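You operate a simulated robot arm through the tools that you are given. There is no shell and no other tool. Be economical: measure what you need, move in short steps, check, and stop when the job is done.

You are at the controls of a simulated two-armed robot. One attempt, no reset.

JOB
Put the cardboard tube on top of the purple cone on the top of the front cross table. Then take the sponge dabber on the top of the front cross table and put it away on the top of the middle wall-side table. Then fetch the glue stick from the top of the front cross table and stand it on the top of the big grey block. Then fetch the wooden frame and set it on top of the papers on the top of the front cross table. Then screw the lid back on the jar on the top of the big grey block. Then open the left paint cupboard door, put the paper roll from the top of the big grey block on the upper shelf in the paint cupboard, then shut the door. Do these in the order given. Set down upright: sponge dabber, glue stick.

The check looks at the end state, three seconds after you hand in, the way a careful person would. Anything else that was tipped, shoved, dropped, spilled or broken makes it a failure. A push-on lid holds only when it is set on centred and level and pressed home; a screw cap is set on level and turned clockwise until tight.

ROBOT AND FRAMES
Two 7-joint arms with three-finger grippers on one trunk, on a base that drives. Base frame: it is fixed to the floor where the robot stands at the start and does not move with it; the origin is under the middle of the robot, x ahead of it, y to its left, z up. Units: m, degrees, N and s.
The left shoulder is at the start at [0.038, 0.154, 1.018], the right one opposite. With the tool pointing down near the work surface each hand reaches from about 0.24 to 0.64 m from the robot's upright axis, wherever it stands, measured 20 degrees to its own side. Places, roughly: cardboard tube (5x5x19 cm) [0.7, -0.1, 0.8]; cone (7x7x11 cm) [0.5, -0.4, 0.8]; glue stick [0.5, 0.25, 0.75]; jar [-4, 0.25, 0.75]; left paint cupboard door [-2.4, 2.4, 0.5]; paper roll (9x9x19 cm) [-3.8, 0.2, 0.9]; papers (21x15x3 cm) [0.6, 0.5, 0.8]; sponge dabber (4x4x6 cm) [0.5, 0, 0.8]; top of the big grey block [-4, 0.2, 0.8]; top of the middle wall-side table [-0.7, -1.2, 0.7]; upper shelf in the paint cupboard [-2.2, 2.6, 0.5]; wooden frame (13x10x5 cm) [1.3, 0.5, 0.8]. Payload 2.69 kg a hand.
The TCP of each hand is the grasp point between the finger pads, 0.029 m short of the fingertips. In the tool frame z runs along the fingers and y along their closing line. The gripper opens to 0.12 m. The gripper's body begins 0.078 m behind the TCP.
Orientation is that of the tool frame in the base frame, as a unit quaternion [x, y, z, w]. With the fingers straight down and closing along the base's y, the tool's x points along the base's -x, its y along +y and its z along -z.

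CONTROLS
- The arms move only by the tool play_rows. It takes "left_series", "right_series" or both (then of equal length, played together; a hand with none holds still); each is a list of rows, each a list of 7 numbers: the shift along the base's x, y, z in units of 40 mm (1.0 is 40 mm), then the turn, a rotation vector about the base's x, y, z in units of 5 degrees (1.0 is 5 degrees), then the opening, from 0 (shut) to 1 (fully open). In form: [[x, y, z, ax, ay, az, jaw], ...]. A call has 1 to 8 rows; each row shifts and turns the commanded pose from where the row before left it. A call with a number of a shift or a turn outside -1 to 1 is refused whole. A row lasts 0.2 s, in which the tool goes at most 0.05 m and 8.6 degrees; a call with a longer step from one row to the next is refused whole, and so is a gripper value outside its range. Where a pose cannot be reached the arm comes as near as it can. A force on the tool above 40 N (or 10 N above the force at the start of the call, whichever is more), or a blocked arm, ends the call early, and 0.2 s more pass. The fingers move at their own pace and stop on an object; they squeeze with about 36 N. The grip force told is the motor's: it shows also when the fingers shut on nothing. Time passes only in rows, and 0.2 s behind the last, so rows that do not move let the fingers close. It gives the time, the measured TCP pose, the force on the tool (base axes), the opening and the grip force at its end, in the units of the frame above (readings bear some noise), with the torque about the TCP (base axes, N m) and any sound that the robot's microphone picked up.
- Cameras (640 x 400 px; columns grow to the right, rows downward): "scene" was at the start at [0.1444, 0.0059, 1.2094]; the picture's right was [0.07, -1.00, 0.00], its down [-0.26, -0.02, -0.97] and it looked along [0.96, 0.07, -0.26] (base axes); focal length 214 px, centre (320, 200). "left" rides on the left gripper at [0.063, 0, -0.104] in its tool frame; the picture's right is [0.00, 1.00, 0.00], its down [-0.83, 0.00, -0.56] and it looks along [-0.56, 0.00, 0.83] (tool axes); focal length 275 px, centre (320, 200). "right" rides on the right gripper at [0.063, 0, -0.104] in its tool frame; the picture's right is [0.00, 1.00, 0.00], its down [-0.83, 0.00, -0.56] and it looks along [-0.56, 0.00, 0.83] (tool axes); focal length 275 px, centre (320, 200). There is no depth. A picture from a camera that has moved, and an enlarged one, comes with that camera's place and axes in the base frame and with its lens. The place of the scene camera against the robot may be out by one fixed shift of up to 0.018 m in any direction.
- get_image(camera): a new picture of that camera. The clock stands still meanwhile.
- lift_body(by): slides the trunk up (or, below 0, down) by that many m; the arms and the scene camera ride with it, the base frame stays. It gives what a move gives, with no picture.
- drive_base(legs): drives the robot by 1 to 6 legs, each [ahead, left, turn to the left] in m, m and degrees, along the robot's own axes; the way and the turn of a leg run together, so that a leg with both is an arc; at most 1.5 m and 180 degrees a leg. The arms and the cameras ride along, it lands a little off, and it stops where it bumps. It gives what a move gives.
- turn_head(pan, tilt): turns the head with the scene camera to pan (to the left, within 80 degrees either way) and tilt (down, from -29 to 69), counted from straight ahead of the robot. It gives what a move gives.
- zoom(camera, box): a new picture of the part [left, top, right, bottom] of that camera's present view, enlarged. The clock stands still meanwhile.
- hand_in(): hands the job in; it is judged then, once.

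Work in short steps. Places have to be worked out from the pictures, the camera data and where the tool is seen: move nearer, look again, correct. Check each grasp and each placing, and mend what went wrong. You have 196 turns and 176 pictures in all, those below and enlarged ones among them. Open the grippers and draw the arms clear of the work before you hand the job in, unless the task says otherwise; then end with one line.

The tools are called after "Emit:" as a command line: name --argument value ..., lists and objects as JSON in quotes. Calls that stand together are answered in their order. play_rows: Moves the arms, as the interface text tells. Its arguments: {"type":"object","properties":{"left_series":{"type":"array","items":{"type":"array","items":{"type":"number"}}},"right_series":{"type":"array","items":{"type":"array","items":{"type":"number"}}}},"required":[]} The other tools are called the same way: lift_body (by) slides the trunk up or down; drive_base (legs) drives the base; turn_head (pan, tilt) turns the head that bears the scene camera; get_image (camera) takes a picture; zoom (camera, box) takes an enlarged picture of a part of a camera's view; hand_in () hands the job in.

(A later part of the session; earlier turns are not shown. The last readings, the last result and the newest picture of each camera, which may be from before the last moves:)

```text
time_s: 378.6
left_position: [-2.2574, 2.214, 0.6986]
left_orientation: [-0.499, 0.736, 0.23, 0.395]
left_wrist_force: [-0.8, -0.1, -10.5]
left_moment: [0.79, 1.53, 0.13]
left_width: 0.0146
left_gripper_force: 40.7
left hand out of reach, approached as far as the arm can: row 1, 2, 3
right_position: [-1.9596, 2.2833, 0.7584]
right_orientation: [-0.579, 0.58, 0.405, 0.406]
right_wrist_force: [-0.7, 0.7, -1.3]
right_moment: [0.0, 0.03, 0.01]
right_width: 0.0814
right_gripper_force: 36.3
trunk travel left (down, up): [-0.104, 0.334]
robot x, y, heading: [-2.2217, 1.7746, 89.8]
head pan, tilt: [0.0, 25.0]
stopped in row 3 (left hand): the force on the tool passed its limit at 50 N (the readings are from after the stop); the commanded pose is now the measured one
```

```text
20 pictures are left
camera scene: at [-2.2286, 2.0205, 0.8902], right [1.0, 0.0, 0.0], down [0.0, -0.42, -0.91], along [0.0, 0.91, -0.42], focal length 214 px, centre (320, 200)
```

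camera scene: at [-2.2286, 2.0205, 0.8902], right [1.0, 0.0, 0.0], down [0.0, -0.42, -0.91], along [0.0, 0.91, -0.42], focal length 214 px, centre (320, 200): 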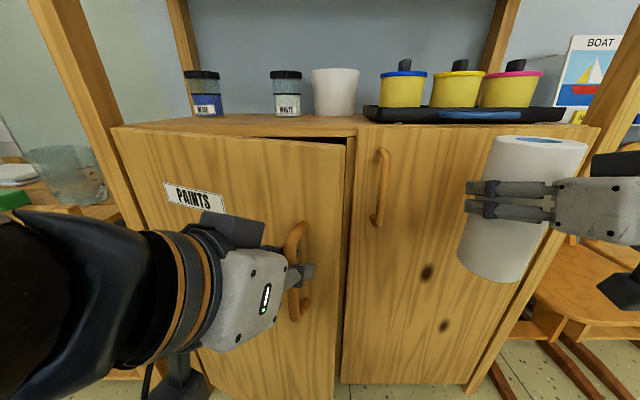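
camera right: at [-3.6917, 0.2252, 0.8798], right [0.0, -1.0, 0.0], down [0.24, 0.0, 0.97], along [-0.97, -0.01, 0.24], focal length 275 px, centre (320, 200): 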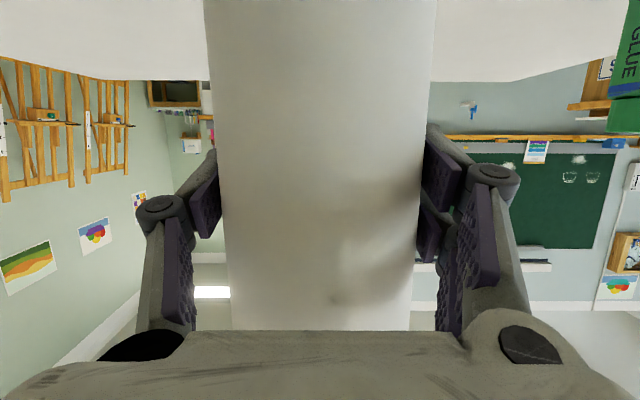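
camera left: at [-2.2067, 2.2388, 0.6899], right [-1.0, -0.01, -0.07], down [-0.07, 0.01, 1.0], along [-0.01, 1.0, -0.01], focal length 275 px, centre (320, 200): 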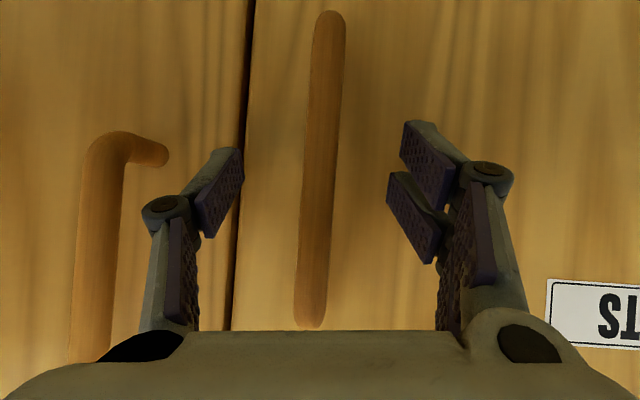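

The arm is at its retraction limit with the door ~22° open. Release the handle, back off along the finger line, re-aim straight, and go to just right of the door edge, below the right door's handle.

Emit:
play_rows --left_series '[[0, 0, 0, 0, 0, 0, 0.6], [0, 0, 0, 0, 0, 0, 0.6]]'

Emit:
drive_base --legs '[[-0.11, 0.052, 0]]'

Emit:
play_rows --left_series '[[0.44, 0, -0.44, 0, 0, 0.64, 0], [0.44, 0, -0.44, 0, 0, 0.64, 0], [0.44, 0, -0.44, 0, 0, 0.64, 0], [0.44, 0, -0.44, 0, 0, 0.64, 0], [0.44, 0, -0.44, 0, 0, 0.64, 0], [0.44, 0, -0.44, 0, 0, 0.64, 0], [0.44, 0, -0.44, 0, 0, 0.64, 0], [0.44, 0, -0.44, 0, 0, 0.64, 0]]'

Emit:
get_image --camera "scene"

```text
time_s: 379.2
left_position: [-2.2552, 2.2153, 0.7012]
left_orientation: [-0.499, 0.735, 0.229, 0.398]
left_wrist_force: [0.5, 0.6, -0.2]
left_moment: [-0.01, 0.01, 0.01]
left_width: 0.072
left_gripper_force: 0.1
right_position: [-1.9577, 2.2836, 0.759]
right_orientation: [-0.579, 0.579, 0.406, 0.405]
right_wrist_force: [-0.3, -0.4, -1.6]
right_moment: [0.04, -0.03, -0.01]
right_width: 0.0814
right_gripper_force: 35.9
trunk travel left (down, up): [-0.104, 0.334]
robot x, y, heading: [-2.224, 1.7754, 89.7]
head pan, tilt: [0.0, 25.0]
```

```text
time_s: 380.4
left_position: [-2.3062, 2.1052, 0.7001]
left_orientation: [-0.499, 0.735, 0.23, 0.396]
left_wrist_force: [0.1, 0.4, 0.5]
left_moment: [0.02, -0.03, 0.0]
left_width: 0.0721
left_gripper_force: 0.1
right_position: [-2.0117, 2.1755, 0.7582]
right_orientation: [-0.578, 0.579, 0.406, 0.406]
right_wrist_force: [0.0, 0.2, -0.3]
right_moment: [-0.01, 0.01, 0.0]
right_width: 0.0815
right_gripper_force: 36.3
trunk travel left (down, up): [-0.104, 0.334]
robot x, y, heading: [-2.2745, 1.6704, 89.8]
head pan, tilt: [0.0, 25.0]
```

```text
time_s: 382.2
left_position: [-2.167, 2.1049, 0.5599]
left_orientation: [0.65, -0.606, -0.311, -0.336]
left_wrist_force: [0.7, -0.5, 0.4]
left_moment: [0.01, -0.03, -0.01]
left_width: 0.0
left_gripper_force: 28.7
right_position: [-2.0107, 2.1751, 0.7593]
right_orientation: [-0.578, 0.58, 0.405, 0.406]
right_wrist_force: [0.6, -0.3, -0.8]
right_moment: [0.01, 0.05, -0.02]
right_width: 0.0813
right_gripper_force: 36.1
trunk travel left (down, up): [-0.104, 0.334]
robot x, y, heading: [-2.2741, 1.6633, 89.9]
head pan, tilt: [0.0, 25.0]
```

```text
19 pictures are left
camera scene: at [-2.2806, 1.9109, 0.89], right [1.0, 0.0, 0.0], down [0.0, -0.42, -0.91], along [0.0, 0.91, -0.42], focal length 214 px, centre (320, 200)
```

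scene: 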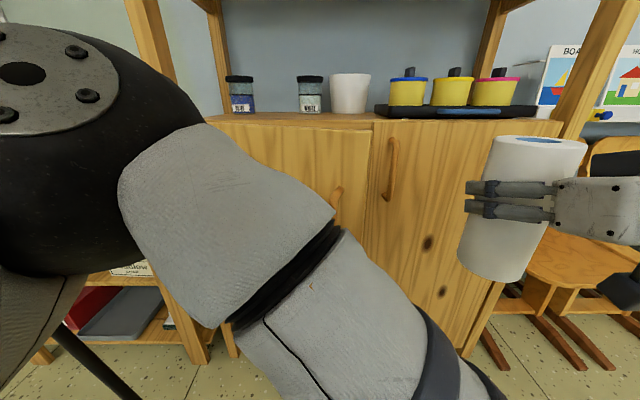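

Advance past the door edge, then sweep left against the door's inner face.

Emit:
play_rows --left_series '[[0, 1, 0, 0, 0, 0, 0], [0, 1, 0, 0, 0, 0, 0], [0, 1, 0, 0, 0, 0, 0], [0, 1, 0, 0, 0, 0, 0], [-0.6, 0, 0, 0, 0, 0, 0], [-0.8, -0.1, 0, 0, 0, 0, 0], [-0.8, -0.2, 0, 0, 0, 0, 0], [-0.8, -0.3, 0, 0, 0, 0, 0]]'

Emit:
play_rows --left_series '[[-0.8, -0.3, 0, 0, 0, 0, 0], [-0.8, -0.4, 0, 0, 0, 0, 0], [-0.8, -0.4, 0, 0, 0, 0, 0], [-0.8, -0.5, 0, 0, 0, 0, 0]]'

Emit:
get_image --camera "scene"

Emit:
get_image --camera "left"

```text
time_s: 383.4
left_position: [-2.1731, 2.2609, 0.5583]
left_orientation: [0.643, -0.616, -0.301, -0.341]
left_wrist_force: [6.0, -3.4, 4.0]
left_moment: [0.04, 0.28, 0.17]
left_width: 0.0
left_gripper_force: 28.5
right_position: [-2.0073, 2.173, 0.7585]
right_orientation: [-0.579, 0.579, 0.406, 0.406]
right_wrist_force: [0.6, 0.5, -1.0]
right_moment: [-0.01, -0.02, 0.06]
right_width: 0.0813
right_gripper_force: 35.9
trunk travel left (down, up): [-0.104, 0.334]
robot x, y, heading: [-2.2759, 1.6682, 89.8]
head pan, tilt: [0.0, 25.0]
stopped in row 6 (left hand): the force on the tool passed its limit at 56 N (the readings are from after the stop); the commanded pose is now the measured one
```

```text
time_s: 383.8
left_position: [-2.1769, 2.2517, 0.559]
left_orientation: [0.637, -0.623, -0.293, -0.346]
left_wrist_force: [7.2, -3.0, 4.8]
left_moment: [0.02, 0.3, 0.21]
left_width: 0.0001
left_gripper_force: 28.8
right_position: [-2.0086, 2.1731, 0.7594]
right_orientation: [-0.578, 0.581, 0.405, 0.406]
right_wrist_force: [-0.2, -0.6, -1.6]
right_moment: [0.0, -0.01, -0.02]
right_width: 0.0814
right_gripper_force: 35.7
trunk travel left (down, up): [-0.104, 0.334]
robot x, y, heading: [-2.2707, 1.6634, 89.8]
head pan, tilt: [0.0, 25.0]
stopped in row 1 (left hand): the force on the tool passed its limit at 54 N (the readings are from after the stop); the commanded pose is now the measured one
```

```text
18 pictures are left
camera scene: at [-2.2785, 1.9105, 0.89], right [1.0, -0.01, 0.0], down [0.0, -0.42, -0.91], along [0.01, 0.91, -0.42], focal length 214 px, centre (320, 200)
```

scene: 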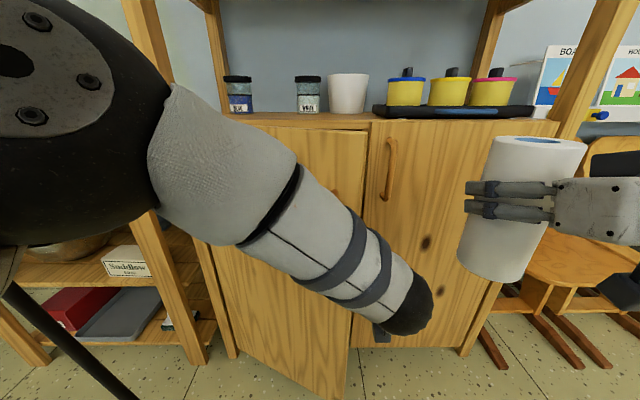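

```text
17 pictures are left
camera left: at [-2.1792, 2.1309, 0.5703], right [-1.0, 0.02, -0.07], down [-0.07, 0.04, 1.0], along [0.02, 1.0, -0.04], focal length 275 px, centre (320, 200)
```

left: 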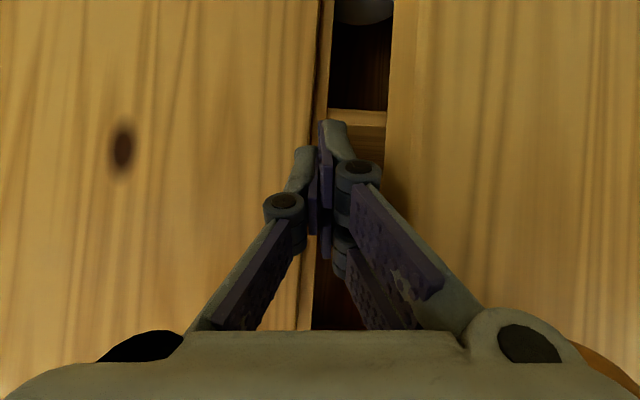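

Pushing end-on doesn't work. Back the base away for more pulling room, and re-grip the handle.

Emit:
drive_base --legs '[[-0.14, 0, 0]]'

Emit:
play_rows --left_series '[[-0.6, 0, 0.8, 0, 0, -0.9, 0.3], [-0.65, 0, 0.8, 0, 0, -0.9, 0.6], [-0.65, 0, 0.8, 0, 0, -0.9, 0.6], [-0.65, 0, 0.8, 0, 0, -0.9, 0.6], [0, 0, 0, 0, 0, 0, 0.6]]'

Emit:
get_image --camera "left"

```text
time_s: 385.1
left_position: [-2.1789, 2.1115, 0.5579]
left_orientation: [0.638, -0.623, -0.293, -0.344]
left_wrist_force: [0.0, 0.6, -0.1]
left_moment: [0.0, -0.02, -0.02]
left_width: 0.0002
left_gripper_force: 29.2
right_position: [-2.009, 2.0346, 0.7588]
right_orientation: [-0.578, 0.581, 0.405, 0.406]
right_wrist_force: [-0.2, -0.1, -1.1]
right_moment: [0.0, -0.01, 0.0]
right_width: 0.0811
right_gripper_force: 35.6
trunk travel left (down, up): [-0.104, 0.334]
robot x, y, heading: [-2.2735, 1.5262, 89.7]
head pan, tilt: [0.0, 25.0]
```

```text
time_s: 386.3
left_position: [-2.2809, 2.1104, 0.6874]
left_orientation: [-0.533, 0.715, 0.236, 0.386]
left_wrist_force: [0.8, 0.0, 0.4]
left_moment: [0.02, -0.02, -0.03]
left_width: 0.072
left_gripper_force: 0.1
right_position: [-2.0089, 2.0336, 0.7596]
right_orientation: [-0.577, 0.581, 0.404, 0.407]
right_wrist_force: [-1.0, 0.0, -1.2]
right_moment: [0.0, 0.03, 0.06]
right_width: 0.0812
right_gripper_force: 36.1
trunk travel left (down, up): [-0.104, 0.334]
robot x, y, heading: [-2.2735, 1.526, 89.9]
head pan, tilt: [0.0, 25.0]
```

```text
16 pictures are left
camera left: at [-2.3212, 1.9977, 0.6977], right [-0.94, 0.32, -0.07], down [-0.05, 0.06, 1.0], along [0.33, 0.94, -0.04], focal length 275 px, centre (320, 200)
```

left: 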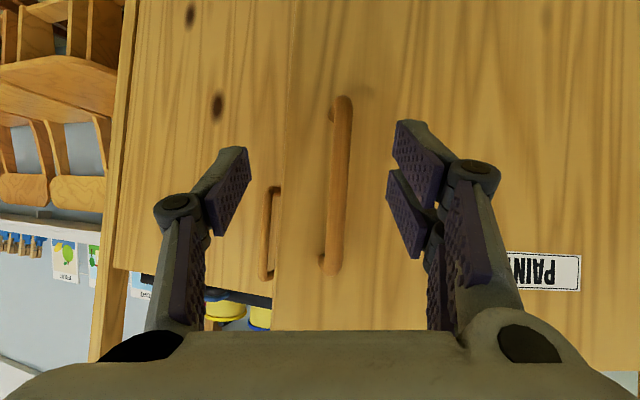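

Handle at about (-2.258,2.22). Advance, grip it.

Emit:
play_rows --left_series '[[0.19, 0.86, -0.05, 0, 0, 0, 0.6], [0.19, 0.86, -0.05, 0, 0, 0, 0.6], [0.19, 0.86, 0, 0, 0, 0, 0.6], [0, 0, 0, 0, 0, 0, 0], [0, 0, 0, 0, 0, 0, 0], [0, 0, 0, 0, 0, 0, 0]]'

Emit:
play_rows --left_series '[[-0.23, -0.46, 0, 0, 0, -0.3, 0], [-0.25, -0.45, 0, 0, 0, -0.3, 0], [-0.27, -0.44, 0, 0, 0, -0.3, 0], [-0.3, -0.42, 0, 0, 0, -0.3, 0], [-0.32, -0.4, 0, 0, 0, -0.3, 0], [-0.34, -0.38, 0, 0, 0, -0.3, 0]]'

```text
time_s: 387.7
left_position: [-2.2536, 2.2135, 0.6823]
left_orientation: [-0.53, 0.717, 0.235, 0.387]
left_wrist_force: [23.9, -12.4, -2.1]
left_moment: [0.57, 0.22, -0.63]
left_width: 0.0143
left_gripper_force: 40.9
right_position: [-2.0066, 2.0334, 0.7591]
right_orientation: [-0.577, 0.581, 0.406, 0.406]
right_wrist_force: [0.3, 0.0, -1.0]
right_moment: [-0.01, 0.03, -0.01]
right_width: 0.0811
right_gripper_force: 35.8
trunk travel left (down, up): [-0.104, 0.334]
robot x, y, heading: [-2.2738, 1.5243, 89.6]
head pan, tilt: [0.0, 25.0]
```

```text
time_s: 389.1
left_position: [-2.331, 2.1153, 0.6824]
left_orientation: [-0.48, 0.751, 0.21, 0.403]
left_wrist_force: [-12.4, 12.4, 7.4]
left_moment: [0.26, 0.43, 0.43]
left_width: 0.0142
left_gripper_force: 40.1
right_position: [-2.0097, 2.0344, 0.76]
right_orientation: [-0.578, 0.58, 0.405, 0.407]
right_wrist_force: [-0.2, 0.1, -1.2]
right_moment: [0.0, 0.0, 0.04]
right_width: 0.081
right_gripper_force: 35.8
trunk travel left (down, up): [-0.104, 0.334]
robot x, y, heading: [-2.2778, 1.5281, 89.6]
head pan, tilt: [0.0, 25.0]
```

Door ~40° open. Continue the arc toward ~70° without further yaw.

Emit:
play_rows --left_series '[[-0.6, -0.57, 0, 0, 0, 0, 0], [-0.66, -0.52, 0, 0, 0, 0, 0], [-0.7, -0.46, 0, 0, 0, 0, 0], [-0.74, -0.39, 0, 0, 0, 0, 0], [-0.77, -0.33, 0, 0, 0, 0, 0], [-0.8, -0.26, 0, 0, 0, 0, 0]]'

Emit:
get_image --camera "scene"

```text
time_s: 389.7
left_position: [-2.3781, 2.0795, 0.6822]
left_orientation: [-0.482, 0.75, 0.21, 0.401]
left_wrist_force: [-4.4, 4.7, -3.5]
left_moment: [-0.14, 0.52, 0.37]
left_width: 0.0139
left_gripper_force: 40.7
right_position: [-2.0093, 2.0355, 0.7586]
right_orientation: [-0.578, 0.582, 0.404, 0.406]
right_wrist_force: [0.6, -0.2, -0.8]
right_moment: [-0.02, -0.02, 0.02]
right_width: 0.081
right_gripper_force: 35.6
trunk travel left (down, up): [-0.104, 0.334]
robot x, y, heading: [-2.2732, 1.5229, 89.9]
head pan, tilt: [0.0, 25.0]
stopped in row 3 (left hand): the force on the tool passed its limit at 44 N (the readings are from after the stop); the commanded pose is now the measured one
```

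```text
15 pictures are left
camera scene: at [-2.2801, 1.7722, 0.8896], right [1.0, -0.01, 0.0], down [0.0, -0.42, -0.91], along [0.0, 0.91, -0.42], focal length 214 px, centre (320, 200)
```

scene: 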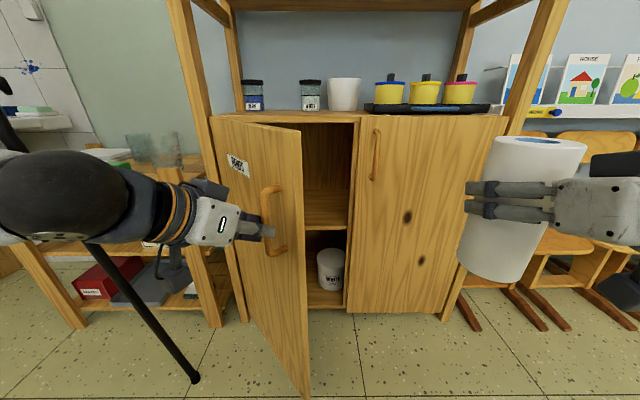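

Door ~52° open and the upper shelf is visible at z≈0.49. Release the handle, move the closed left hand inside the door edge, and push the door further open.

Emit:
play_rows --left_series '[[0, 0, 0, 0, 0, 0, 0.6], [0, 0, 0, 0, 0, 0, 0.6]]'

Emit:
drive_base --legs '[[-0.1, 0.057, 0]]'

Emit:
play_rows --left_series '[[0.8, -0.2, -0.2, 0, 0, 1, 0], [0.8, -0.2, -0.2, 0, 0, 1, 0], [0.8, 0, -0.2, 0, 0, 1, 0], [0.8, 0, -0.2, 0, 0, 1, 0], [0.8, 0, -0.2, 0, 0, 1, 0], [0.5, 0, 0, 0, 0, 1, 0]]'

Emit:
drive_base --legs '[[0.16, 0, 0]]'

Emit:
play_rows --left_series '[[-0.8, 0, 0, 0, 0, 0, 0], [-0.8, 0, 0, 0, 0, 0, 0], [-0.8, 0, 0, 0, 0, 0, 0], [-0.8, 0, 0, 0, 0, 0, 0], [-0.8, -0.1, 0, 0, 0, 0, 0], [-0.8, -0.1, 0, 0, 0, 0, 0]]'

Emit:
get_image --camera "scene"

```text
time_s: 390.3
left_position: [-2.3762, 2.0766, 0.6846]
left_orientation: [-0.48, 0.75, 0.21, 0.403]
left_wrist_force: [0.5, -0.3, 0.2]
left_moment: [0.0, 0.01, -0.01]
left_width: 0.072
left_gripper_force: 0.1
right_position: [-2.0083, 2.0342, 0.758]
right_orientation: [-0.578, 0.581, 0.405, 0.406]
right_wrist_force: [0.0, 0.7, -1.6]
right_moment: [0.0, 0.0, 0.01]
right_width: 0.0808
right_gripper_force: 36.3
trunk travel left (down, up): [-0.104, 0.334]
robot x, y, heading: [-2.2738, 1.528, 90.0]
head pan, tilt: [0.0, 25.0]
```

```text
time_s: 391.5
left_position: [-2.4326, 1.9785, 0.6836]
left_orientation: [-0.48, 0.75, 0.21, 0.403]
left_wrist_force: [0.6, -0.2, 0.8]
left_moment: [-0.03, -0.03, 0.0]
left_width: 0.0721
left_gripper_force: 0.0
right_position: [-2.0657, 1.9364, 0.7588]
right_orientation: [-0.578, 0.58, 0.406, 0.406]
right_wrist_force: [0.3, -0.4, -1.2]
right_moment: [0.02, 0.0, -0.02]
right_width: 0.0811
right_gripper_force: 35.9
trunk travel left (down, up): [-0.104, 0.334]
robot x, y, heading: [-2.3315, 1.4283, 90.0]
head pan, tilt: [0.0, 25.0]
```

```text
time_s: 392.9
left_position: [-2.252, 1.9645, 0.6433]
left_orientation: [0.659, -0.599, -0.308, -0.334]
left_wrist_force: [-0.3, 0.0, 0.2]
left_moment: [0.0, -0.02, -0.01]
left_width: 0.0003
left_gripper_force: 28.6
right_position: [-2.0668, 1.9364, 0.7592]
right_orientation: [-0.578, 0.58, 0.405, 0.406]
right_wrist_force: [0.0, -0.5, -1.2]
right_moment: [-0.04, -0.02, -0.02]
right_width: 0.0809
right_gripper_force: 36.0
trunk travel left (down, up): [-0.104, 0.334]
robot x, y, heading: [-2.3327, 1.4263, 89.6]
head pan, tilt: [0.0, 25.0]
```

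```text
time_s: 394.3
left_position: [-2.251, 2.1224, 0.6438]
left_orientation: [0.658, -0.601, -0.307, -0.334]
left_wrist_force: [-0.2, 0.6, -1.7]
left_moment: [-0.02, 0.01, 0.0]
left_width: 0.0001
left_gripper_force: 28.1
right_position: [-2.0645, 2.0942, 0.7592]
right_orientation: [-0.578, 0.581, 0.405, 0.406]
right_wrist_force: [0.7, 0.1, -0.8]
right_moment: [-0.01, 0.02, 0.02]
right_width: 0.081
right_gripper_force: 36.4
trunk travel left (down, up): [-0.104, 0.334]
robot x, y, heading: [-2.3319, 1.5844, 89.7]
head pan, tilt: [0.0, 25.0]
```

```text
time_s: 394.8
left_position: [-2.2815, 2.1182, 0.6429]
left_orientation: [0.654, -0.608, -0.3, -0.336]
left_wrist_force: [0.5, 0.6, -1.1]
left_moment: [-0.02, -0.01, 0.01]
left_width: 0.0
left_gripper_force: 28.7
right_position: [-2.064, 2.094, 0.7586]
right_orientation: [-0.578, 0.581, 0.404, 0.406]
right_wrist_force: [0.4, 0.5, -1.7]
right_moment: [-0.01, -0.03, -0.03]
right_width: 0.0809
right_gripper_force: 35.9
trunk travel left (down, up): [-0.104, 0.334]
robot x, y, heading: [-2.332, 1.5867, 89.6]
head pan, tilt: [0.0, 25.0]
stopped in row 2 (left hand): the force on the tool passed its limit at 55 N (the readings are from after the stop); the commanded pose is now the measured one
```

```text
14 pictures are left
camera scene: at [-2.3355, 1.8326, 0.8897], right [1.0, -0.01, 0.0], down [0.0, -0.42, -0.91], along [0.01, 0.91, -0.42], focal length 214 px, centre (320, 200)
```

scene: 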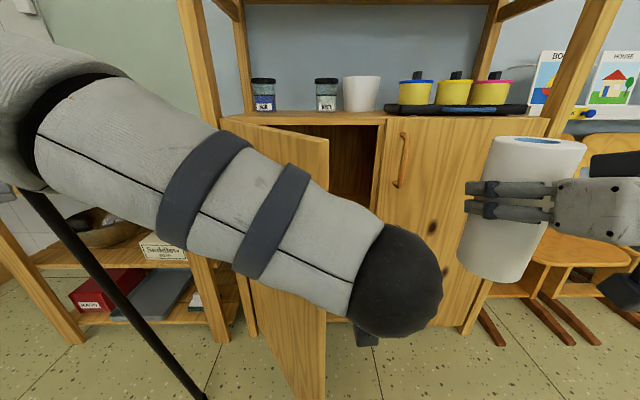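

Contact spike but residual force is zero, so the door yields. Sweep left again, slower.

Emit:
play_rows --left_series '[[-0.25, 0, 0, 0, 0, 0, 0], [-0.25, 0, 0, 0, 0, 0, 0], [-0.25, 0, 0, 0, 0, 0, 0], [-0.25, 0, 0, 0, 0, 0, 0], [-0.3, 0, 0, 0, 0, 0, 0], [-0.3, 0, 0, 0, 0, 0, 0], [-0.3, 0, 0, 0, 0, 0, 0], [-0.3, 0, 0, 0, 0, 0, 0]]'

Emit:
play_rows --left_series '[[-0.3, 0, 0, 0, 0, 0, 0], [-0.3, 0, 0, 0, 0, 0, 0], [-0.3, 0, 0, 0, 0, 0, 0], [-0.3, 0, 0, 0, 0, 0, 0], [-0.3, 0, 0, 0, 0, 0, 0], [-0.3, 0, 0, 0, 0, 0, 0], [-0.3, 0, 0, 0, 0, 0, 0], [-0.3, 0, 0, 0, 0, 0, 0]]'

Emit:
get_image --camera "scene"

```text
time_s: 395.6
left_position: [-2.3007, 2.115, 0.6394]
left_orientation: [0.651, -0.612, -0.296, -0.338]
left_wrist_force: [0.3, -0.4, -0.1]
left_moment: [-0.01, 0.01, 0.02]
left_width: 0.0
left_gripper_force: 28.1
right_position: [-2.063, 2.0942, 0.7575]
right_orientation: [-0.577, 0.582, 0.403, 0.407]
right_wrist_force: [-0.2, -0.3, -1.3]
right_moment: [0.0, 0.02, 0.0]
right_width: 0.0809
right_gripper_force: 35.5
trunk travel left (down, up): [-0.104, 0.334]
robot x, y, heading: [-2.3295, 1.5873, 89.5]
head pan, tilt: [0.0, 25.0]
stopped in row 3 (left hand): the force on the tool passed its limit at 45 N (the readings are from after the stop); the commanded pose is now the measured one
```

```text
time_s: 396.1
left_position: [-2.3076, 2.1092, 0.6412]
left_orientation: [0.645, -0.62, -0.289, -0.341]
left_wrist_force: [6.8, -10.7, 5.7]
left_moment: [0.42, 0.69, 0.8]
left_width: 0.0
left_gripper_force: 28.0
right_position: [-2.0605, 2.092, 0.7587]
right_orientation: [-0.577, 0.582, 0.404, 0.407]
right_wrist_force: [0.9, -0.8, -1.3]
right_moment: [0.0, 0.03, 0.01]
right_width: 0.0808
right_gripper_force: 35.8
trunk travel left (down, up): [-0.104, 0.334]
robot x, y, heading: [-2.3278, 1.5868, 89.6]
head pan, tilt: [0.0, 25.0]
stopped in row 2 (left hand): the force on the tool passed its limit at 47 N (the readings are from after the stop); the commanded pose is now the measured one
```

```text
13 pictures are left
camera scene: at [-2.3333, 1.8298, 0.8904], right [1.0, -0.01, 0.0], down [-0.01, -0.42, -0.91], along [0.01, 0.91, -0.42], focal length 214 px, centre (320, 200)
```

scene: 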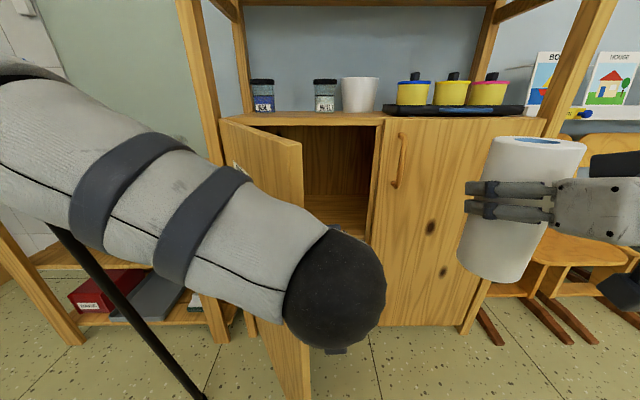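

The door is yielding (now ~62°). Repeat several short pushes.

Emit:
play_rows --left_series '[[-0.3, -0.05, 0, 0, 0, 0, 0], [-0.3, -0.05, 0, 0, 0, 0, 0], [-0.3, -0.05, 0, 0, 0, 0, 0], [-0.3, -0.05, 0, 0, 0, 0, 0]]'

Emit:
play_rows --left_series '[[-0.3, 0, 0, 0, 0, 0, 0], [-0.3, 0, 0, 0, 0, 0, 0], [-0.3, 0, 0, 0, 0, 0, 0], [-0.3, 0, 0, 0, 0, 0, 0]]'

Emit:
play_rows --left_series '[[-0.3, 0, 0, 0, 0, 0, 0], [-0.3, 0, 0, 0, 0, 0, 0], [-0.3, 0, 0, 0, 0, 0, 0], [-0.3, 0, 0, 0, 0, 0, 0]]'

Emit:
play_rows --left_series '[[-0.3, 0, 0, 0, 0, 0, 0], [-0.3, 0, 0, 0, 0, 0, 0], [-0.3, 0, 0, 0, 0, 0, 0], [-0.3, 0, 0, 0, 0, 0, 0]]'

Emit:
play_rows --left_series '[[-0.3, 0, 0, 0, 0, 0, 0], [-0.3, 0, 0, 0, 0, 0, 0], [-0.3, 0, 0, 0, 0, 0, 0], [-0.3, 0, 0, 0, 0, 0, 0]]'

Emit:
get_image --camera "scene"

```text
time_s: 396.5
left_position: [-2.3141, 2.1038, 0.6395]
left_orientation: [0.643, -0.623, -0.287, -0.342]
left_wrist_force: [7.0, -11.9, 8.1]
left_moment: [0.38, 0.87, 0.93]
left_width: 0.0001
left_gripper_force: 28.1
right_position: [-2.0611, 2.0915, 0.7579]
right_orientation: [-0.576, 0.582, 0.403, 0.407]
right_wrist_force: [0.2, -0.4, -1.7]
right_moment: [0.0, -0.01, 0.01]
right_width: 0.0809
right_gripper_force: 36.1
trunk travel left (down, up): [-0.104, 0.334]
robot x, y, heading: [-2.3267, 1.5835, 89.2]
head pan, tilt: [0.0, 25.0]
stopped in row 2 (left hand): the force on the tool passed its limit at 46 N (the readings are from after the stop); the commanded pose is now the measured one
```

```text
time_s: 396.8
left_position: [-2.3185, 2.1019, 0.6404]
left_orientation: [0.64, -0.627, -0.282, -0.343]
left_wrist_force: [6.4, -12.6, 8.4]
left_moment: [0.42, 0.92, 0.92]
left_width: 0.0
left_gripper_force: 28.6
right_position: [-2.0586, 2.0903, 0.7593]
right_orientation: [-0.577, 0.582, 0.403, 0.407]
right_wrist_force: [-0.6, -0.5, -1.3]
right_moment: [-0.01, 0.02, -0.01]
right_width: 0.081
right_gripper_force: 35.8
trunk travel left (down, up): [-0.104, 0.334]
robot x, y, heading: [-2.3333, 1.5841, 89.3]
head pan, tilt: [0.0, 25.0]
stopped in row 1 (left hand): the force on the tool passed its limit at 45 N (the readings are from after the stop); the commanded pose is now the measured one
```

```text
time_s: 397.2
left_position: [-2.3217, 2.0979, 0.6405]
left_orientation: [0.637, -0.63, -0.28, -0.345]
left_wrist_force: [7.6, -13.3, 8.1]
left_moment: [0.47, 0.89, 1.02]
left_width: 0.0
left_gripper_force: 28.3
right_position: [-2.0596, 2.0896, 0.7584]
right_orientation: [-0.575, 0.583, 0.402, 0.409]
right_wrist_force: [0.0, -1.0, -1.0]
right_moment: [-0.02, 0.04, 0.03]
right_width: 0.0811
right_gripper_force: 36.4
trunk travel left (down, up): [-0.104, 0.334]
robot x, y, heading: [-2.3253, 1.5838, 89.0]
head pan, tilt: [0.0, 25.0]
stopped in row 1 (left hand): the force on the tool passed its limit at 48 N (the readings are from after the stop); the commanded pose is now the measured one
```

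```text
time_s: 397.6
left_position: [-2.3248, 2.0948, 0.6393]
left_orientation: [0.635, -0.634, -0.277, -0.345]
left_wrist_force: [8.1, -13.2, 9.0]
left_moment: [0.52, 0.91, 1.03]
left_width: 0.0
left_gripper_force: 28.8
right_position: [-2.0584, 2.0888, 0.7582]
right_orientation: [-0.576, 0.583, 0.403, 0.407]
right_wrist_force: [-0.4, 0.5, -0.9]
right_moment: [-0.01, 0.0, 0.03]
right_width: 0.0809
right_gripper_force: 36.1
trunk travel left (down, up): [-0.104, 0.334]
robot x, y, heading: [-2.3288, 1.5849, 89.2]
head pan, tilt: [0.0, 25.0]
stopped in row 1 (left hand): the force on the tool passed its limit at 48 N (the readings are from after the stop); the commanded pose is now the measured one
```

```text
time_s: 397.9
left_position: [-2.3294, 2.0908, 0.6388]
left_orientation: [-0.633, 0.636, 0.275, 0.346]
left_wrist_force: [7.1, -13.5, 8.5]
left_moment: [0.53, 0.94, 0.99]
left_width: 0.0
left_gripper_force: 28.5
right_position: [-2.0586, 2.0877, 0.7588]
right_orientation: [-0.576, 0.584, 0.402, 0.407]
right_wrist_force: [1.4, -0.4, -0.7]
right_moment: [0.01, -0.03, 0.05]
right_width: 0.0809
right_gripper_force: 35.5
trunk travel left (down, up): [-0.104, 0.334]
robot x, y, heading: [-2.3267, 1.5808, 89.1]
head pan, tilt: [0.0, 25.0]
stopped in row 1 (left hand): the force on the tool passed its limit at 46 N (the readings are from after the stop); the commanded pose is now the measured one
```

```text
12 pictures are left
camera scene: at [-2.3308, 1.8275, 0.8903], right [1.0, -0.01, 0.0], down [-0.01, -0.42, -0.91], along [0.01, 0.91, -0.42], focal length 214 px, centre (320, 200)
```

scene: 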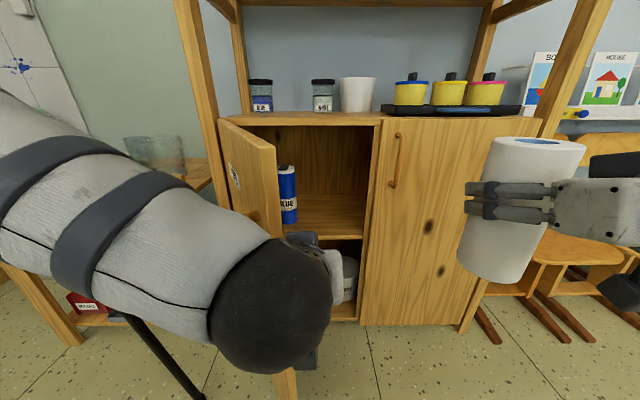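

The palm is riding on the door's edge. Shift right, go 8 cm deeper so the palm is behind the edge, then sweep left.

Emit:
play_rows --left_series '[[0.8, 0, 0, 0, 0, 0.4, 0], [0.6, 0.3, 0, 0, 0, 0.4, 0], [0, 1, 0, 0, 0, 0, 0], [0, 1, 0, 0, 0, 0, 0], [-0.5, 0, 0, 0, 0, 0, 0], [-0.6, 0, 0, 0, 0, 0, 0], [-0.6, 0, 0, 0, 0, 0, 0], [-0.6, 0, 0, 0, 0, 0, 0]]'

Emit:
play_rows --left_series '[[-0.5, 0, 0, 0, 0, 0, 0], [-0.5, 0, 0, 0, 0, 0, 0], [-0.5, 0, 0, 0, 0, 0, 0], [-0.5, 0, 0, 0, 0, 0, 0], [-0.5, 0, 0, 0, 0, 0, 0]]'

Emit:
play_rows --left_series '[[-0.5, 0, 0, 0, 0, 0, 0], [-0.5, 0, 0, 0, 0, 0, 0], [-0.5, 0, 0, 0, 0, 0, 0], [-0.5, 0, 0, 0, 0, 0, 0]]'

Emit:
get_image --camera "scene"

```text
time_s: 399.7
left_position: [-2.361, 2.1758, 0.6385]
left_orientation: [0.651, -0.619, -0.285, -0.334]
left_wrist_force: [0.3, -0.4, 0.8]
left_moment: [0.03, -0.02, 0.01]
left_width: 0.0
left_gripper_force: 28.4
right_position: [-2.0564, 2.0831, 0.7608]
right_orientation: [-0.574, 0.583, 0.404, 0.409]
right_wrist_force: [-0.5, 0.1, -0.3]
right_moment: [0.04, 0.0, 0.03]
right_width: 0.0809
right_gripper_force: 36.2
trunk travel left (down, up): [-0.104, 0.334]
robot x, y, heading: [-2.3288, 1.5875, 89.0]
head pan, tilt: [0.0, 25.0]
```

```text
time_s: 401.1
left_position: [-2.4476, 2.1529, 0.6435]
left_orientation: [-0.631, 0.638, 0.279, 0.342]
left_wrist_force: [-0.6, 0.1, 0.6]
left_moment: [0.0, -0.01, -0.01]
left_width: 0.0
left_gripper_force: 28.5
right_position: [-2.0583, 2.0783, 0.7636]
right_orientation: [-0.575, 0.581, 0.407, 0.409]
right_wrist_force: [1.4, -0.9, -1.3]
right_moment: [0.0, 0.03, 0.01]
right_width: 0.0808
right_gripper_force: 36.0
trunk travel left (down, up): [-0.104, 0.334]
robot x, y, heading: [-2.3246, 1.5819, 89.5]
head pan, tilt: [0.0, 25.0]
stopped in row 5 (left hand): the arm was blocked; the commanded pose is now the measured one
```

```text
time_s: 402.1
left_position: [-2.5327, 2.1679, 0.6276]
left_orientation: [0.639, -0.639, -0.271, -0.332]
left_wrist_force: [0.0, 0.4, 0.4]
left_moment: [-0.01, -0.01, 0.03]
left_width: 0.0
left_gripper_force: 28.4
right_position: [-2.0583, 2.0913, 0.7565]
right_orientation: [-0.577, 0.583, 0.402, 0.407]
right_wrist_force: [-0.2, -0.7, -1.1]
right_moment: [-0.02, 0.01, -0.01]
right_width: 0.081
right_gripper_force: 36.1
trunk travel left (down, up): [-0.104, 0.334]
robot x, y, heading: [-2.3315, 1.5876, 89.0]
head pan, tilt: [0.0, 25.0]
```

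```text
11 pictures are left
camera scene: at [-2.3317, 1.8309, 0.889], right [1.0, -0.02, 0.0], down [-0.01, -0.42, -0.91], along [0.01, 0.91, -0.42], focal length 214 px, centre (320, 200)
```

scene: 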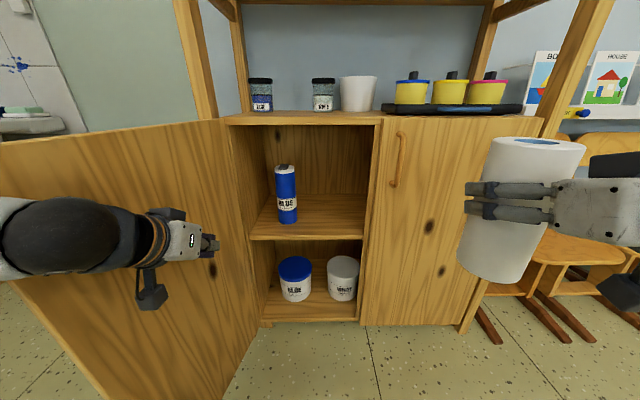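

The door is wide open; the upper shelf (z≈0.49) has free space right of the blue bottle at (-2.445,2.51). Retract the left hand, sidestep right, and bring the roll in line with x≈-2.285.

Emit:
play_rows --left_series '[[0.3, -0.8, 0, 0, 0, 0, 0], [0, -1, 0, 0, 0, 0, 0], [0, -1, 0, 0, 0, 0, 0], [0, -0.9, 0, 0, 0, 0, 0]]'

Emit:
drive_base --legs '[[0, -0.1, 0]]'

Emit:
play_rows --left_series '[[-0.25, 0, 0.4, 0, 0, 0, 0], [-0.25, 0, 0.4, 0, 0, 0, 0], [-0.25, 0, 0.4, 0, 0, 0, 0], [-0.25, 0, 0.4, 0, 0, 0, 0], [-0.25, 0, 0.4, 0, 0, 0, 0], [-0.25, 0, 0.4, 0, 0, 0, 0], [-0.25, 0, 0.4, 0, 0, 0, 0], [-0.25, 0, 0.4, 0, 0, 0, 0]]' --right_series '[[-1, 0, -0.33, 0, 0, 0, 0.5], [-1, 0, -0.33, 0, 0, 0, 0.5], [-1, 0, -0.33, 0, 0, 0, 0.5], [-1, 0, -0.33, 0, 0, 0, 0.5], [-1, 0, -0.33, 0, 0, 0, 0.5], [-1, 0, -0.33, 0, 0, 0, 0.5], [-1, 0, -0.33, 0, 0, 0, 0.5], [-1, 0, -0.33, 0, 0, 0, 0.5]]'

Emit:
get_image --camera "scene"

```text
time_s: 403.1
left_position: [-2.5194, 2.0813, 0.65]
left_orientation: [-0.638, 0.638, 0.273, 0.333]
left_wrist_force: [-0.8, 0.0, -0.8]
left_moment: [-0.02, 0.01, 0.0]
left_width: 0.0004
left_gripper_force: 28.8
left hand out of reach, approached as far as the arm can: row 3, 4
right_position: [-2.0598, 2.0891, 0.7584]
right_orientation: [-0.577, 0.583, 0.402, 0.407]
right_wrist_force: [0.4, 0.2, -1.9]
right_moment: [-0.01, -0.04, -0.05]
right_width: 0.0809
right_gripper_force: 35.9
trunk travel left (down, up): [-0.104, 0.334]
robot x, y, heading: [-2.3294, 1.5827, 89.2]
head pan, tilt: [0.0, 25.0]
```

```text
time_s: 404.6
left_position: [-2.4192, 2.0805, 0.6493]
left_orientation: [0.639, -0.638, -0.272, -0.333]
left_wrist_force: [0.6, 0.3, 0.2]
left_moment: [-0.01, 0.01, -0.02]
left_width: 0.0
left_gripper_force: 28.9
right_position: [-1.9606, 2.0885, 0.7579]
right_orientation: [-0.578, 0.582, 0.403, 0.406]
right_wrist_force: [0.3, -0.4, -2.0]
right_moment: [-0.02, -0.02, 0.03]
right_width: 0.0807
right_gripper_force: 36.3
trunk travel left (down, up): [-0.104, 0.334]
robot x, y, heading: [-2.2302, 1.5833, 89.1]
head pan, tilt: [0.0, 25.0]
```

```text
time_s: 406.4
left_position: [-2.5003, 2.0795, 0.7781]
left_orientation: [0.638, -0.637, -0.273, -0.334]
left_wrist_force: [-0.3, 1.1, 1.2]
left_moment: [-0.01, 0.02, -0.02]
left_width: 0.0003
left_gripper_force: 29.1
right_position: [-2.2804, 2.0977, 0.6575]
right_orientation: [-0.578, 0.582, 0.404, 0.406]
right_wrist_force: [-0.2, 0.2, -1.5]
right_moment: [0.02, -0.02, 0.04]
right_width: 0.0806
right_gripper_force: 36.0
right hand out of reach, approached as far as the arm can: row 1
trunk travel left (down, up): [-0.104, 0.334]
robot x, y, heading: [-2.2304, 1.5827, 89.4]
head pan, tilt: [0.0, 25.0]
```

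```text
10 pictures are left
camera scene: at [-2.2324, 1.827, 0.89], right [1.0, -0.01, 0.0], down [-0.01, -0.42, -0.91], along [0.01, 0.91, -0.42], focal length 214 px, centre (320, 200)
```

scene: 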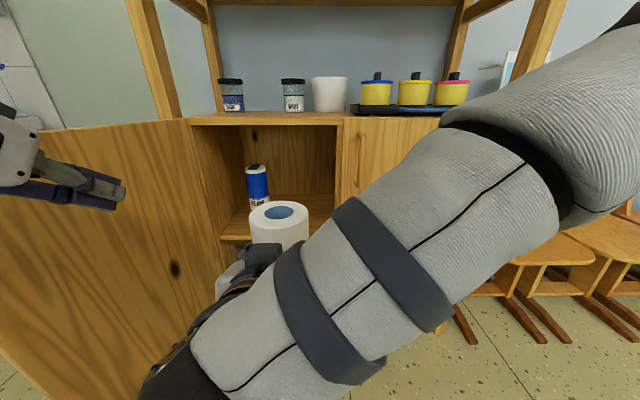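

Roll is lined up with the opening (x≈-2.28). Drive in 0.3 m, then extend the arm to y≈2.53.

Emit:
drive_base --legs '[[0.3, 0, 0]]'

Emit:
play_rows --right_series '[[0, 0.7, 0, 0, 0, 0, 0.5], [0, 0.7, 0, 0, 0, 0, 0.5], [0, 0.7, 0, 0, 0, 0, 0.5], [0, 0.7, 0, 0, 0, 0, 0.5], [0, 0.5, 0, 0, 0, 0, 0.5]]'

Emit:
get_image --camera "scene"

Emit:
get_image --camera "right"

```text
time_s: 407.8
left_position: [-2.5021, 2.2292, 0.7931]
left_orientation: [0.636, -0.627, -0.287, -0.346]
left_wrist_force: [-0.7, -0.7, 0.2]
left_moment: [-0.01, 0.03, -0.03]
left_width: 0.0002
left_gripper_force: 28.3
right_position: [-2.2818, 2.2515, 0.6612]
right_orientation: [0.58, -0.578, -0.408, -0.404]
right_wrist_force: [-0.4, -0.3, -1.3]
right_moment: [-0.04, -0.02, 0.04]
right_width: 0.0809
right_gripper_force: 36.5
trunk travel left (down, up): [-0.104, 0.334]
robot x, y, heading: [-2.2285, 1.7392, 90.1]
head pan, tilt: [0.0, 25.0]
stopped in leg 1: the robot was blocked; the commanded pose is now the measured one
```

```text
time_s: 409.0
left_position: [-2.5031, 2.2274, 0.7916]
left_orientation: [0.637, -0.627, -0.287, -0.345]
left_wrist_force: [0.0, 0.4, -0.1]
left_moment: [-0.01, 0.01, -0.04]
left_width: 0.0
left_gripper_force: 27.9
right_position: [-2.2818, 2.3832, 0.6639]
right_orientation: [-0.577, 0.578, 0.408, 0.407]
right_wrist_force: [0.2, 0.7, -1.4]
right_moment: [0.02, 0.01, -0.01]
right_width: 0.0807
right_gripper_force: 35.8
trunk travel left (down, up): [-0.104, 0.334]
robot x, y, heading: [-2.2258, 1.744, 89.8]
head pan, tilt: [0.0, 25.0]
```

```text
9 pictures are left
camera scene: at [-2.2301, 1.9797, 0.8923], right [1.0, 0.0, 0.0], down [0.0, -0.41, -0.91], along [0.0, 0.91, -0.41], focal length 214 px, centre (320, 200)
```

scene: 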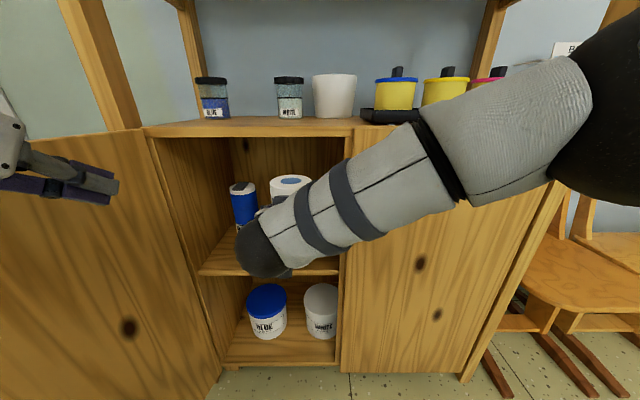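

```text
8 pictures are left
camera right: at [-2.2805, 2.2642, 0.6391], right [-1.0, 0.0, 0.0], down [0.0, -0.24, 0.97], along [0.0, 0.97, 0.24], focal length 275 px, centre (320, 200)
```

right: 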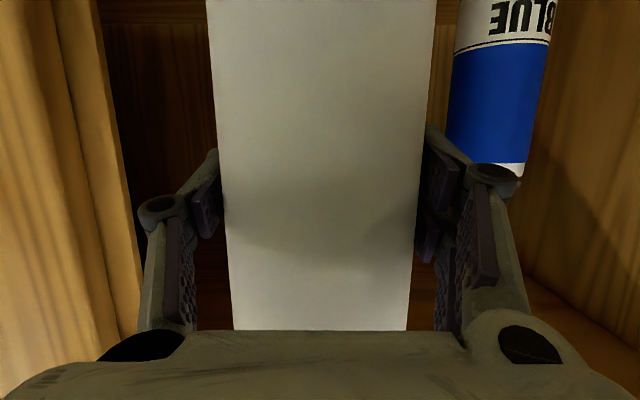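

Base is blocked here, but the roll is entering the opening with clearance on both sides. Extend the arm further.

Emit:
play_rows --right_series '[[0, 0.6, 0, 0, 0, 0, 0.5], [0, 0.6, -0.1, 0, 0, 0, 0.5], [0, 0.6, -0.1, 0, 0, 0, 0.5], [0, 0.6, -0.1, 0, 0, 0, 0.5], [0, 0.4, 0, 0, 0, 0, 0.5]]'

```text
time_s: 410.2
left_position: [-2.5028, 2.2263, 0.7922]
left_orientation: [0.637, -0.627, -0.286, -0.344]
left_wrist_force: [-0.2, -0.3, -0.3]
left_moment: [-0.03, 0.03, 0.02]
left_width: 0.0001
left_gripper_force: 28.6
right_position: [-2.2816, 2.4951, 0.6532]
right_orientation: [-0.577, 0.579, 0.408, 0.407]
right_wrist_force: [0.5, -0.3, -0.6]
right_moment: [0.02, 0.02, -0.03]
right_width: 0.0807
right_gripper_force: 35.8
trunk travel left (down, up): [-0.104, 0.334]
robot x, y, heading: [-2.2258, 1.7457, 90.1]
head pan, tilt: [0.0, 25.0]
```

Reached y=2.495. A bit deeper, then lower until contact.

Emit:
play_rows --right_series '[[0, 0.4, 0, 0, 0, 0, 0.5], [0, 0, -0.4, 0, 0, 0, 0.5], [0, 0, -0.25, 0, 0, 0, 0.5], [0, 0, -0.15, 0, 0, 0, 0.5]]'

Emit:
play_rows --right_series '[[0, 0, -0.12, 0, 0, 0, 0.5], [0, 0, -0.12, 0, 0, 0, 0.5]]'

```text
time_s: 411.2
left_position: [-2.5016, 2.2273, 0.7917]
left_orientation: [0.636, -0.628, -0.285, -0.346]
left_wrist_force: [-0.4, 0.4, 0.2]
left_moment: [0.05, 0.0, -0.02]
left_width: 0.0002
left_gripper_force: 28.1
right_position: [-2.2817, 2.5111, 0.621]
right_orientation: [-0.578, 0.579, 0.407, 0.407]
right_wrist_force: [-0.3, -0.2, -1.3]
right_moment: [0.0, 0.02, -0.02]
right_width: 0.0807
right_gripper_force: 36.5
trunk travel left (down, up): [-0.104, 0.334]
robot x, y, heading: [-2.2259, 1.7425, 89.5]
head pan, tilt: [0.0, 25.0]
```

```text
time_s: 411.8
left_position: [-2.5021, 2.2277, 0.7919]
left_orientation: [0.637, -0.627, -0.286, -0.346]
left_wrist_force: [-0.1, 0.3, 0.6]
left_moment: [0.0, -0.01, 0.03]
left_width: 0.0
left_gripper_force: 28.3
right_position: [-2.2814, 2.5116, 0.6116]
right_orientation: [-0.578, 0.579, 0.408, 0.406]
right_wrist_force: [0.0, -0.2, -1.3]
right_moment: [-0.02, -0.01, -0.01]
right_width: 0.0807
right_gripper_force: 36.1
trunk travel left (down, up): [-0.104, 0.334]
robot x, y, heading: [-2.2285, 1.7424, 89.9]
head pan, tilt: [0.0, 25.0]
```

Emit:
play_rows --right_series '[[0, 0, -0.12, 0, 0, 0, 0.5], [0, 0, -0.12, 0, 0, 0, 0.5]]'

Emit:
get_image --camera "right"

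```text
time_s: 412.4
left_position: [-2.5031, 2.2265, 0.7919]
left_orientation: [0.637, -0.628, -0.285, -0.344]
left_wrist_force: [0.9, 0.0, 0.4]
left_moment: [0.01, 0.0, -0.02]
left_width: 0.0
left_gripper_force: 28.5
right_position: [-2.2814, 2.5118, 0.6039]
right_orientation: [-0.577, 0.578, 0.408, 0.407]
right_wrist_force: [0.3, 0.7, -2.5]
right_moment: [-0.01, -0.02, 0.0]
right_width: 0.0808
right_gripper_force: 36.0
trunk travel left (down, up): [-0.104, 0.334]
robot x, y, heading: [-2.2269, 1.745, 90.2]
head pan, tilt: [0.0, 25.0]
```

```text
7 pictures are left
camera right: at [-2.2807, 2.3929, 0.5775], right [-1.0, 0.0, 0.0], down [0.0, -0.24, 0.97], along [0.0, 0.97, 0.24], focal length 275 px, centre (320, 200)
```

right: 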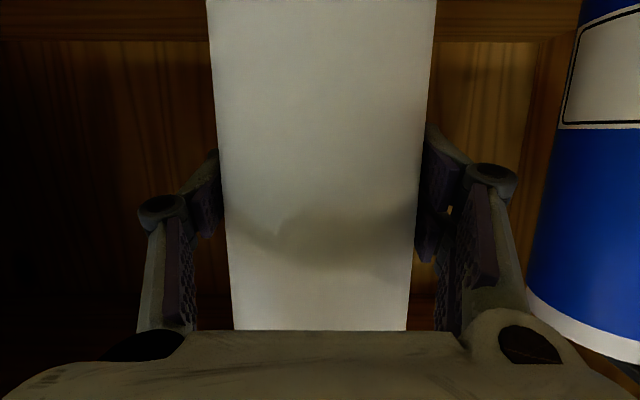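

Continue lowering in small steps.

Emit:
play_rows --right_series '[[0, 0, -0.1, 0, 0, 0, 0.5], [0, 0, -0.08, 0, 0, 0, 0.5]]'

Emit:
play_rows --right_series '[[0, 0, -0.08, 0, 0, 0, 0.5], [0, 0, -0.04, 0, 0, 0, 0.5]]'

```text
time_s: 413.0
left_position: [-2.5027, 2.2278, 0.7919]
left_orientation: [0.637, -0.627, -0.286, -0.345]
left_wrist_force: [-0.2, 0.4, -0.3]
left_moment: [-0.02, -0.01, 0.02]
left_width: 0.0001
left_gripper_force: 28.5
right_position: [-2.2811, 2.5112, 0.596]
right_orientation: [-0.577, 0.578, 0.408, 0.408]
right_wrist_force: [0.1, 0.3, -1.5]
right_moment: [0.04, 0.01, -0.01]
right_width: 0.0806
right_gripper_force: 35.6
trunk travel left (down, up): [-0.104, 0.334]
robot x, y, heading: [-2.2259, 1.7439, 90.2]
head pan, tilt: [0.0, 25.0]
```

```text
time_s: 413.6
left_position: [-2.5037, 2.2267, 0.7918]
left_orientation: [0.637, -0.627, -0.286, -0.345]
left_wrist_force: [1.0, 0.1, 0.2]
left_moment: [0.01, 0.0, 0.05]
left_width: 0.0
left_gripper_force: 27.9
right_position: [-2.2825, 2.5114, 0.5902]
right_orientation: [-0.578, 0.579, 0.408, 0.406]
right_wrist_force: [-0.3, -0.3, -2.2]
right_moment: [-0.02, -0.02, 0.0]
right_width: 0.0807
right_gripper_force: 36.1
trunk travel left (down, up): [-0.104, 0.334]
robot x, y, heading: [-2.2269, 1.7406, 89.7]
head pan, tilt: [0.0, 25.0]
```

Emit:
play_rows --right_series '[[0, 0, -0.1, 0, 0, 0, 0.5], [0, 0, -0.08, 0, 0, 0, 0.5]]'

Emit:
play_rows --right_series '[[0, 0, -0.08, 0, 0, 0, 0.5], [0, 0, -0.08, 0, 0, 0, 0.5]]'

Emit:
zoom --camera "scene" --box '[140, 120, 380, 300]'

```text
time_s: 414.2
left_position: [-2.5022, 2.2265, 0.7907]
left_orientation: [0.637, -0.628, -0.285, -0.344]
left_wrist_force: [-0.4, 0.1, 0.3]
left_moment: [0.03, 0.02, -0.03]
left_width: 0.0
left_gripper_force: 28.7
right_position: [-2.2801, 2.5134, 0.5882]
right_orientation: [-0.575, 0.577, 0.41, 0.41]
right_wrist_force: [-4.3, -2.7, 23.9]
right_moment: [0.11, -0.03, -0.19]
right_width: 0.0807
right_gripper_force: 35.9
trunk travel left (down, up): [-0.104, 0.334]
robot x, y, heading: [-2.2276, 1.7433, 89.8]
head pan, tilt: [0.0, 25.0]
```

```text
time_s: 414.8
left_position: [-2.5026, 2.2274, 0.7909]
left_orientation: [0.638, -0.627, -0.285, -0.344]
left_wrist_force: [0.5, 0.1, 0.4]
left_moment: [0.01, 0.01, 0.03]
left_width: 0.0002
left_gripper_force: 28.6
right_position: [-2.2796, 2.5129, 0.5763]
right_orientation: [-0.577, 0.579, 0.408, 0.407]
right_wrist_force: [-0.4, -2.9, 13.1]
right_moment: [-0.6, 0.1, -0.06]
right_width: 0.0769
right_gripper_force: 36.2
trunk travel left (down, up): [-0.104, 0.334]
robot x, y, heading: [-2.226, 1.7397, 89.9]
head pan, tilt: [0.0, 25.0]
```

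```text
2.22 times, centred on (260, 210) of scene
camera zoom: at [-2.2301, 1.979, 0.8925], right [1.0, 0.0, 0.0], down [0.0, -0.41, -0.91], along [0.0, 0.91, -0.41], focal length 477 px, centre (453, 178)
```

zoom: 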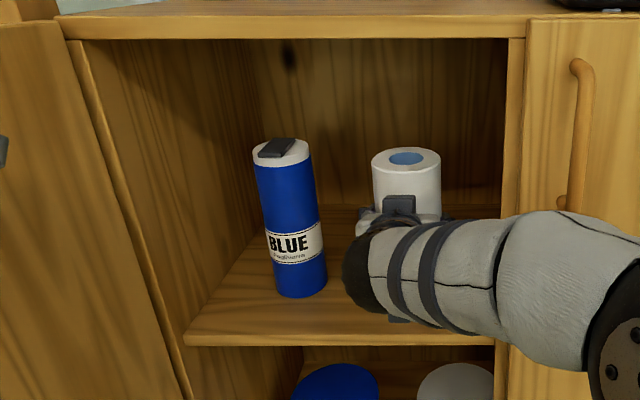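

The roll stands on the shelf. Release and withdraw the right hand straight back.

Emit:
play_rows --right_series '[[0, 0, 0.12, 0, 0, 0, 0.5], [0, 0, 0, 0, 0, 0, 0.8], [0, 0, 0, 0, 0, 0, 0.85], [0, -0.5, 0.05, 0, 0, 0, 0.85], [0, -0.8, 0.1, 0, 0, 0, 0.85], [0, -1, 0.1, 0, 0, 0, 0.85], [0, -1, 0.1, 0, 0, 0, 0.85], [0, -0.8, 0, 0, 0, 0, 0.85]]'

Emit:
drive_base --legs '[[-0.25, 0, 0]]'

Emit:
get_image --camera "scene"

```text
time_s: 416.6
left_position: [-2.5022, 2.2277, 0.7919]
left_orientation: [0.638, -0.627, -0.285, -0.343]
left_wrist_force: [0.1, -0.7, -0.3]
left_moment: [-0.01, 0.01, 0.0]
left_width: 0.0
left_gripper_force: 28.4
right_position: [-2.2807, 2.3458, 0.5948]
right_orientation: [0.578, -0.577, -0.41, -0.406]
right_wrist_force: [0.6, 0.2, -0.2]
right_moment: [0.02, -0.05, 0.01]
right_width: 0.1022
right_gripper_force: 0.0
trunk travel left (down, up): [-0.104, 0.334]
robot x, y, heading: [-2.229, 1.7423, 90.0]
head pan, tilt: [0.0, 25.0]
```

```text
time_s: 418.4
left_position: [-2.5052, 1.9835, 0.7853]
left_orientation: [0.641, -0.628, -0.281, -0.34]
left_wrist_force: [0.2, 0.5, -0.2]
left_moment: [-0.04, -0.01, 0.0]
left_width: 0.0001
left_gripper_force: 28.4
right_position: [-2.2852, 2.1028, 0.5862]
right_orientation: [0.581, -0.579, -0.405, -0.404]
right_wrist_force: [0.3, 0.0, -0.3]
right_moment: [0.01, 0.03, -0.03]
right_width: 0.1022
right_gripper_force: 0.1
trunk travel left (down, up): [-0.104, 0.334]
robot x, y, heading: [-2.2244, 1.4902, 90.1]
head pan, tilt: [0.0, 25.0]
```

```text
5 pictures are left
camera scene: at [-2.2336, 1.7375, 0.89], right [1.0, 0.0, 0.0], down [0.0, -0.42, -0.91], along [0.0, 0.91, -0.42], focal length 214 px, centre (320, 200)
```

scene: 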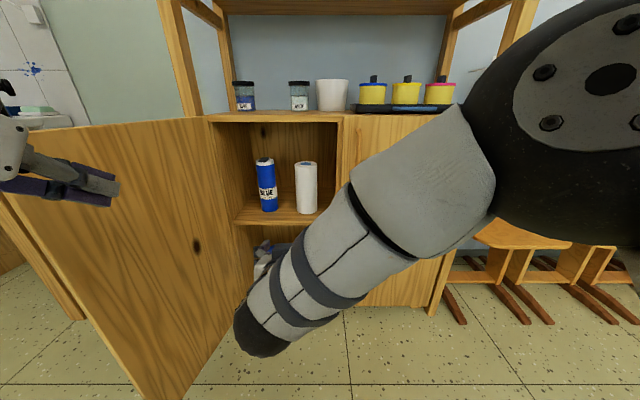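

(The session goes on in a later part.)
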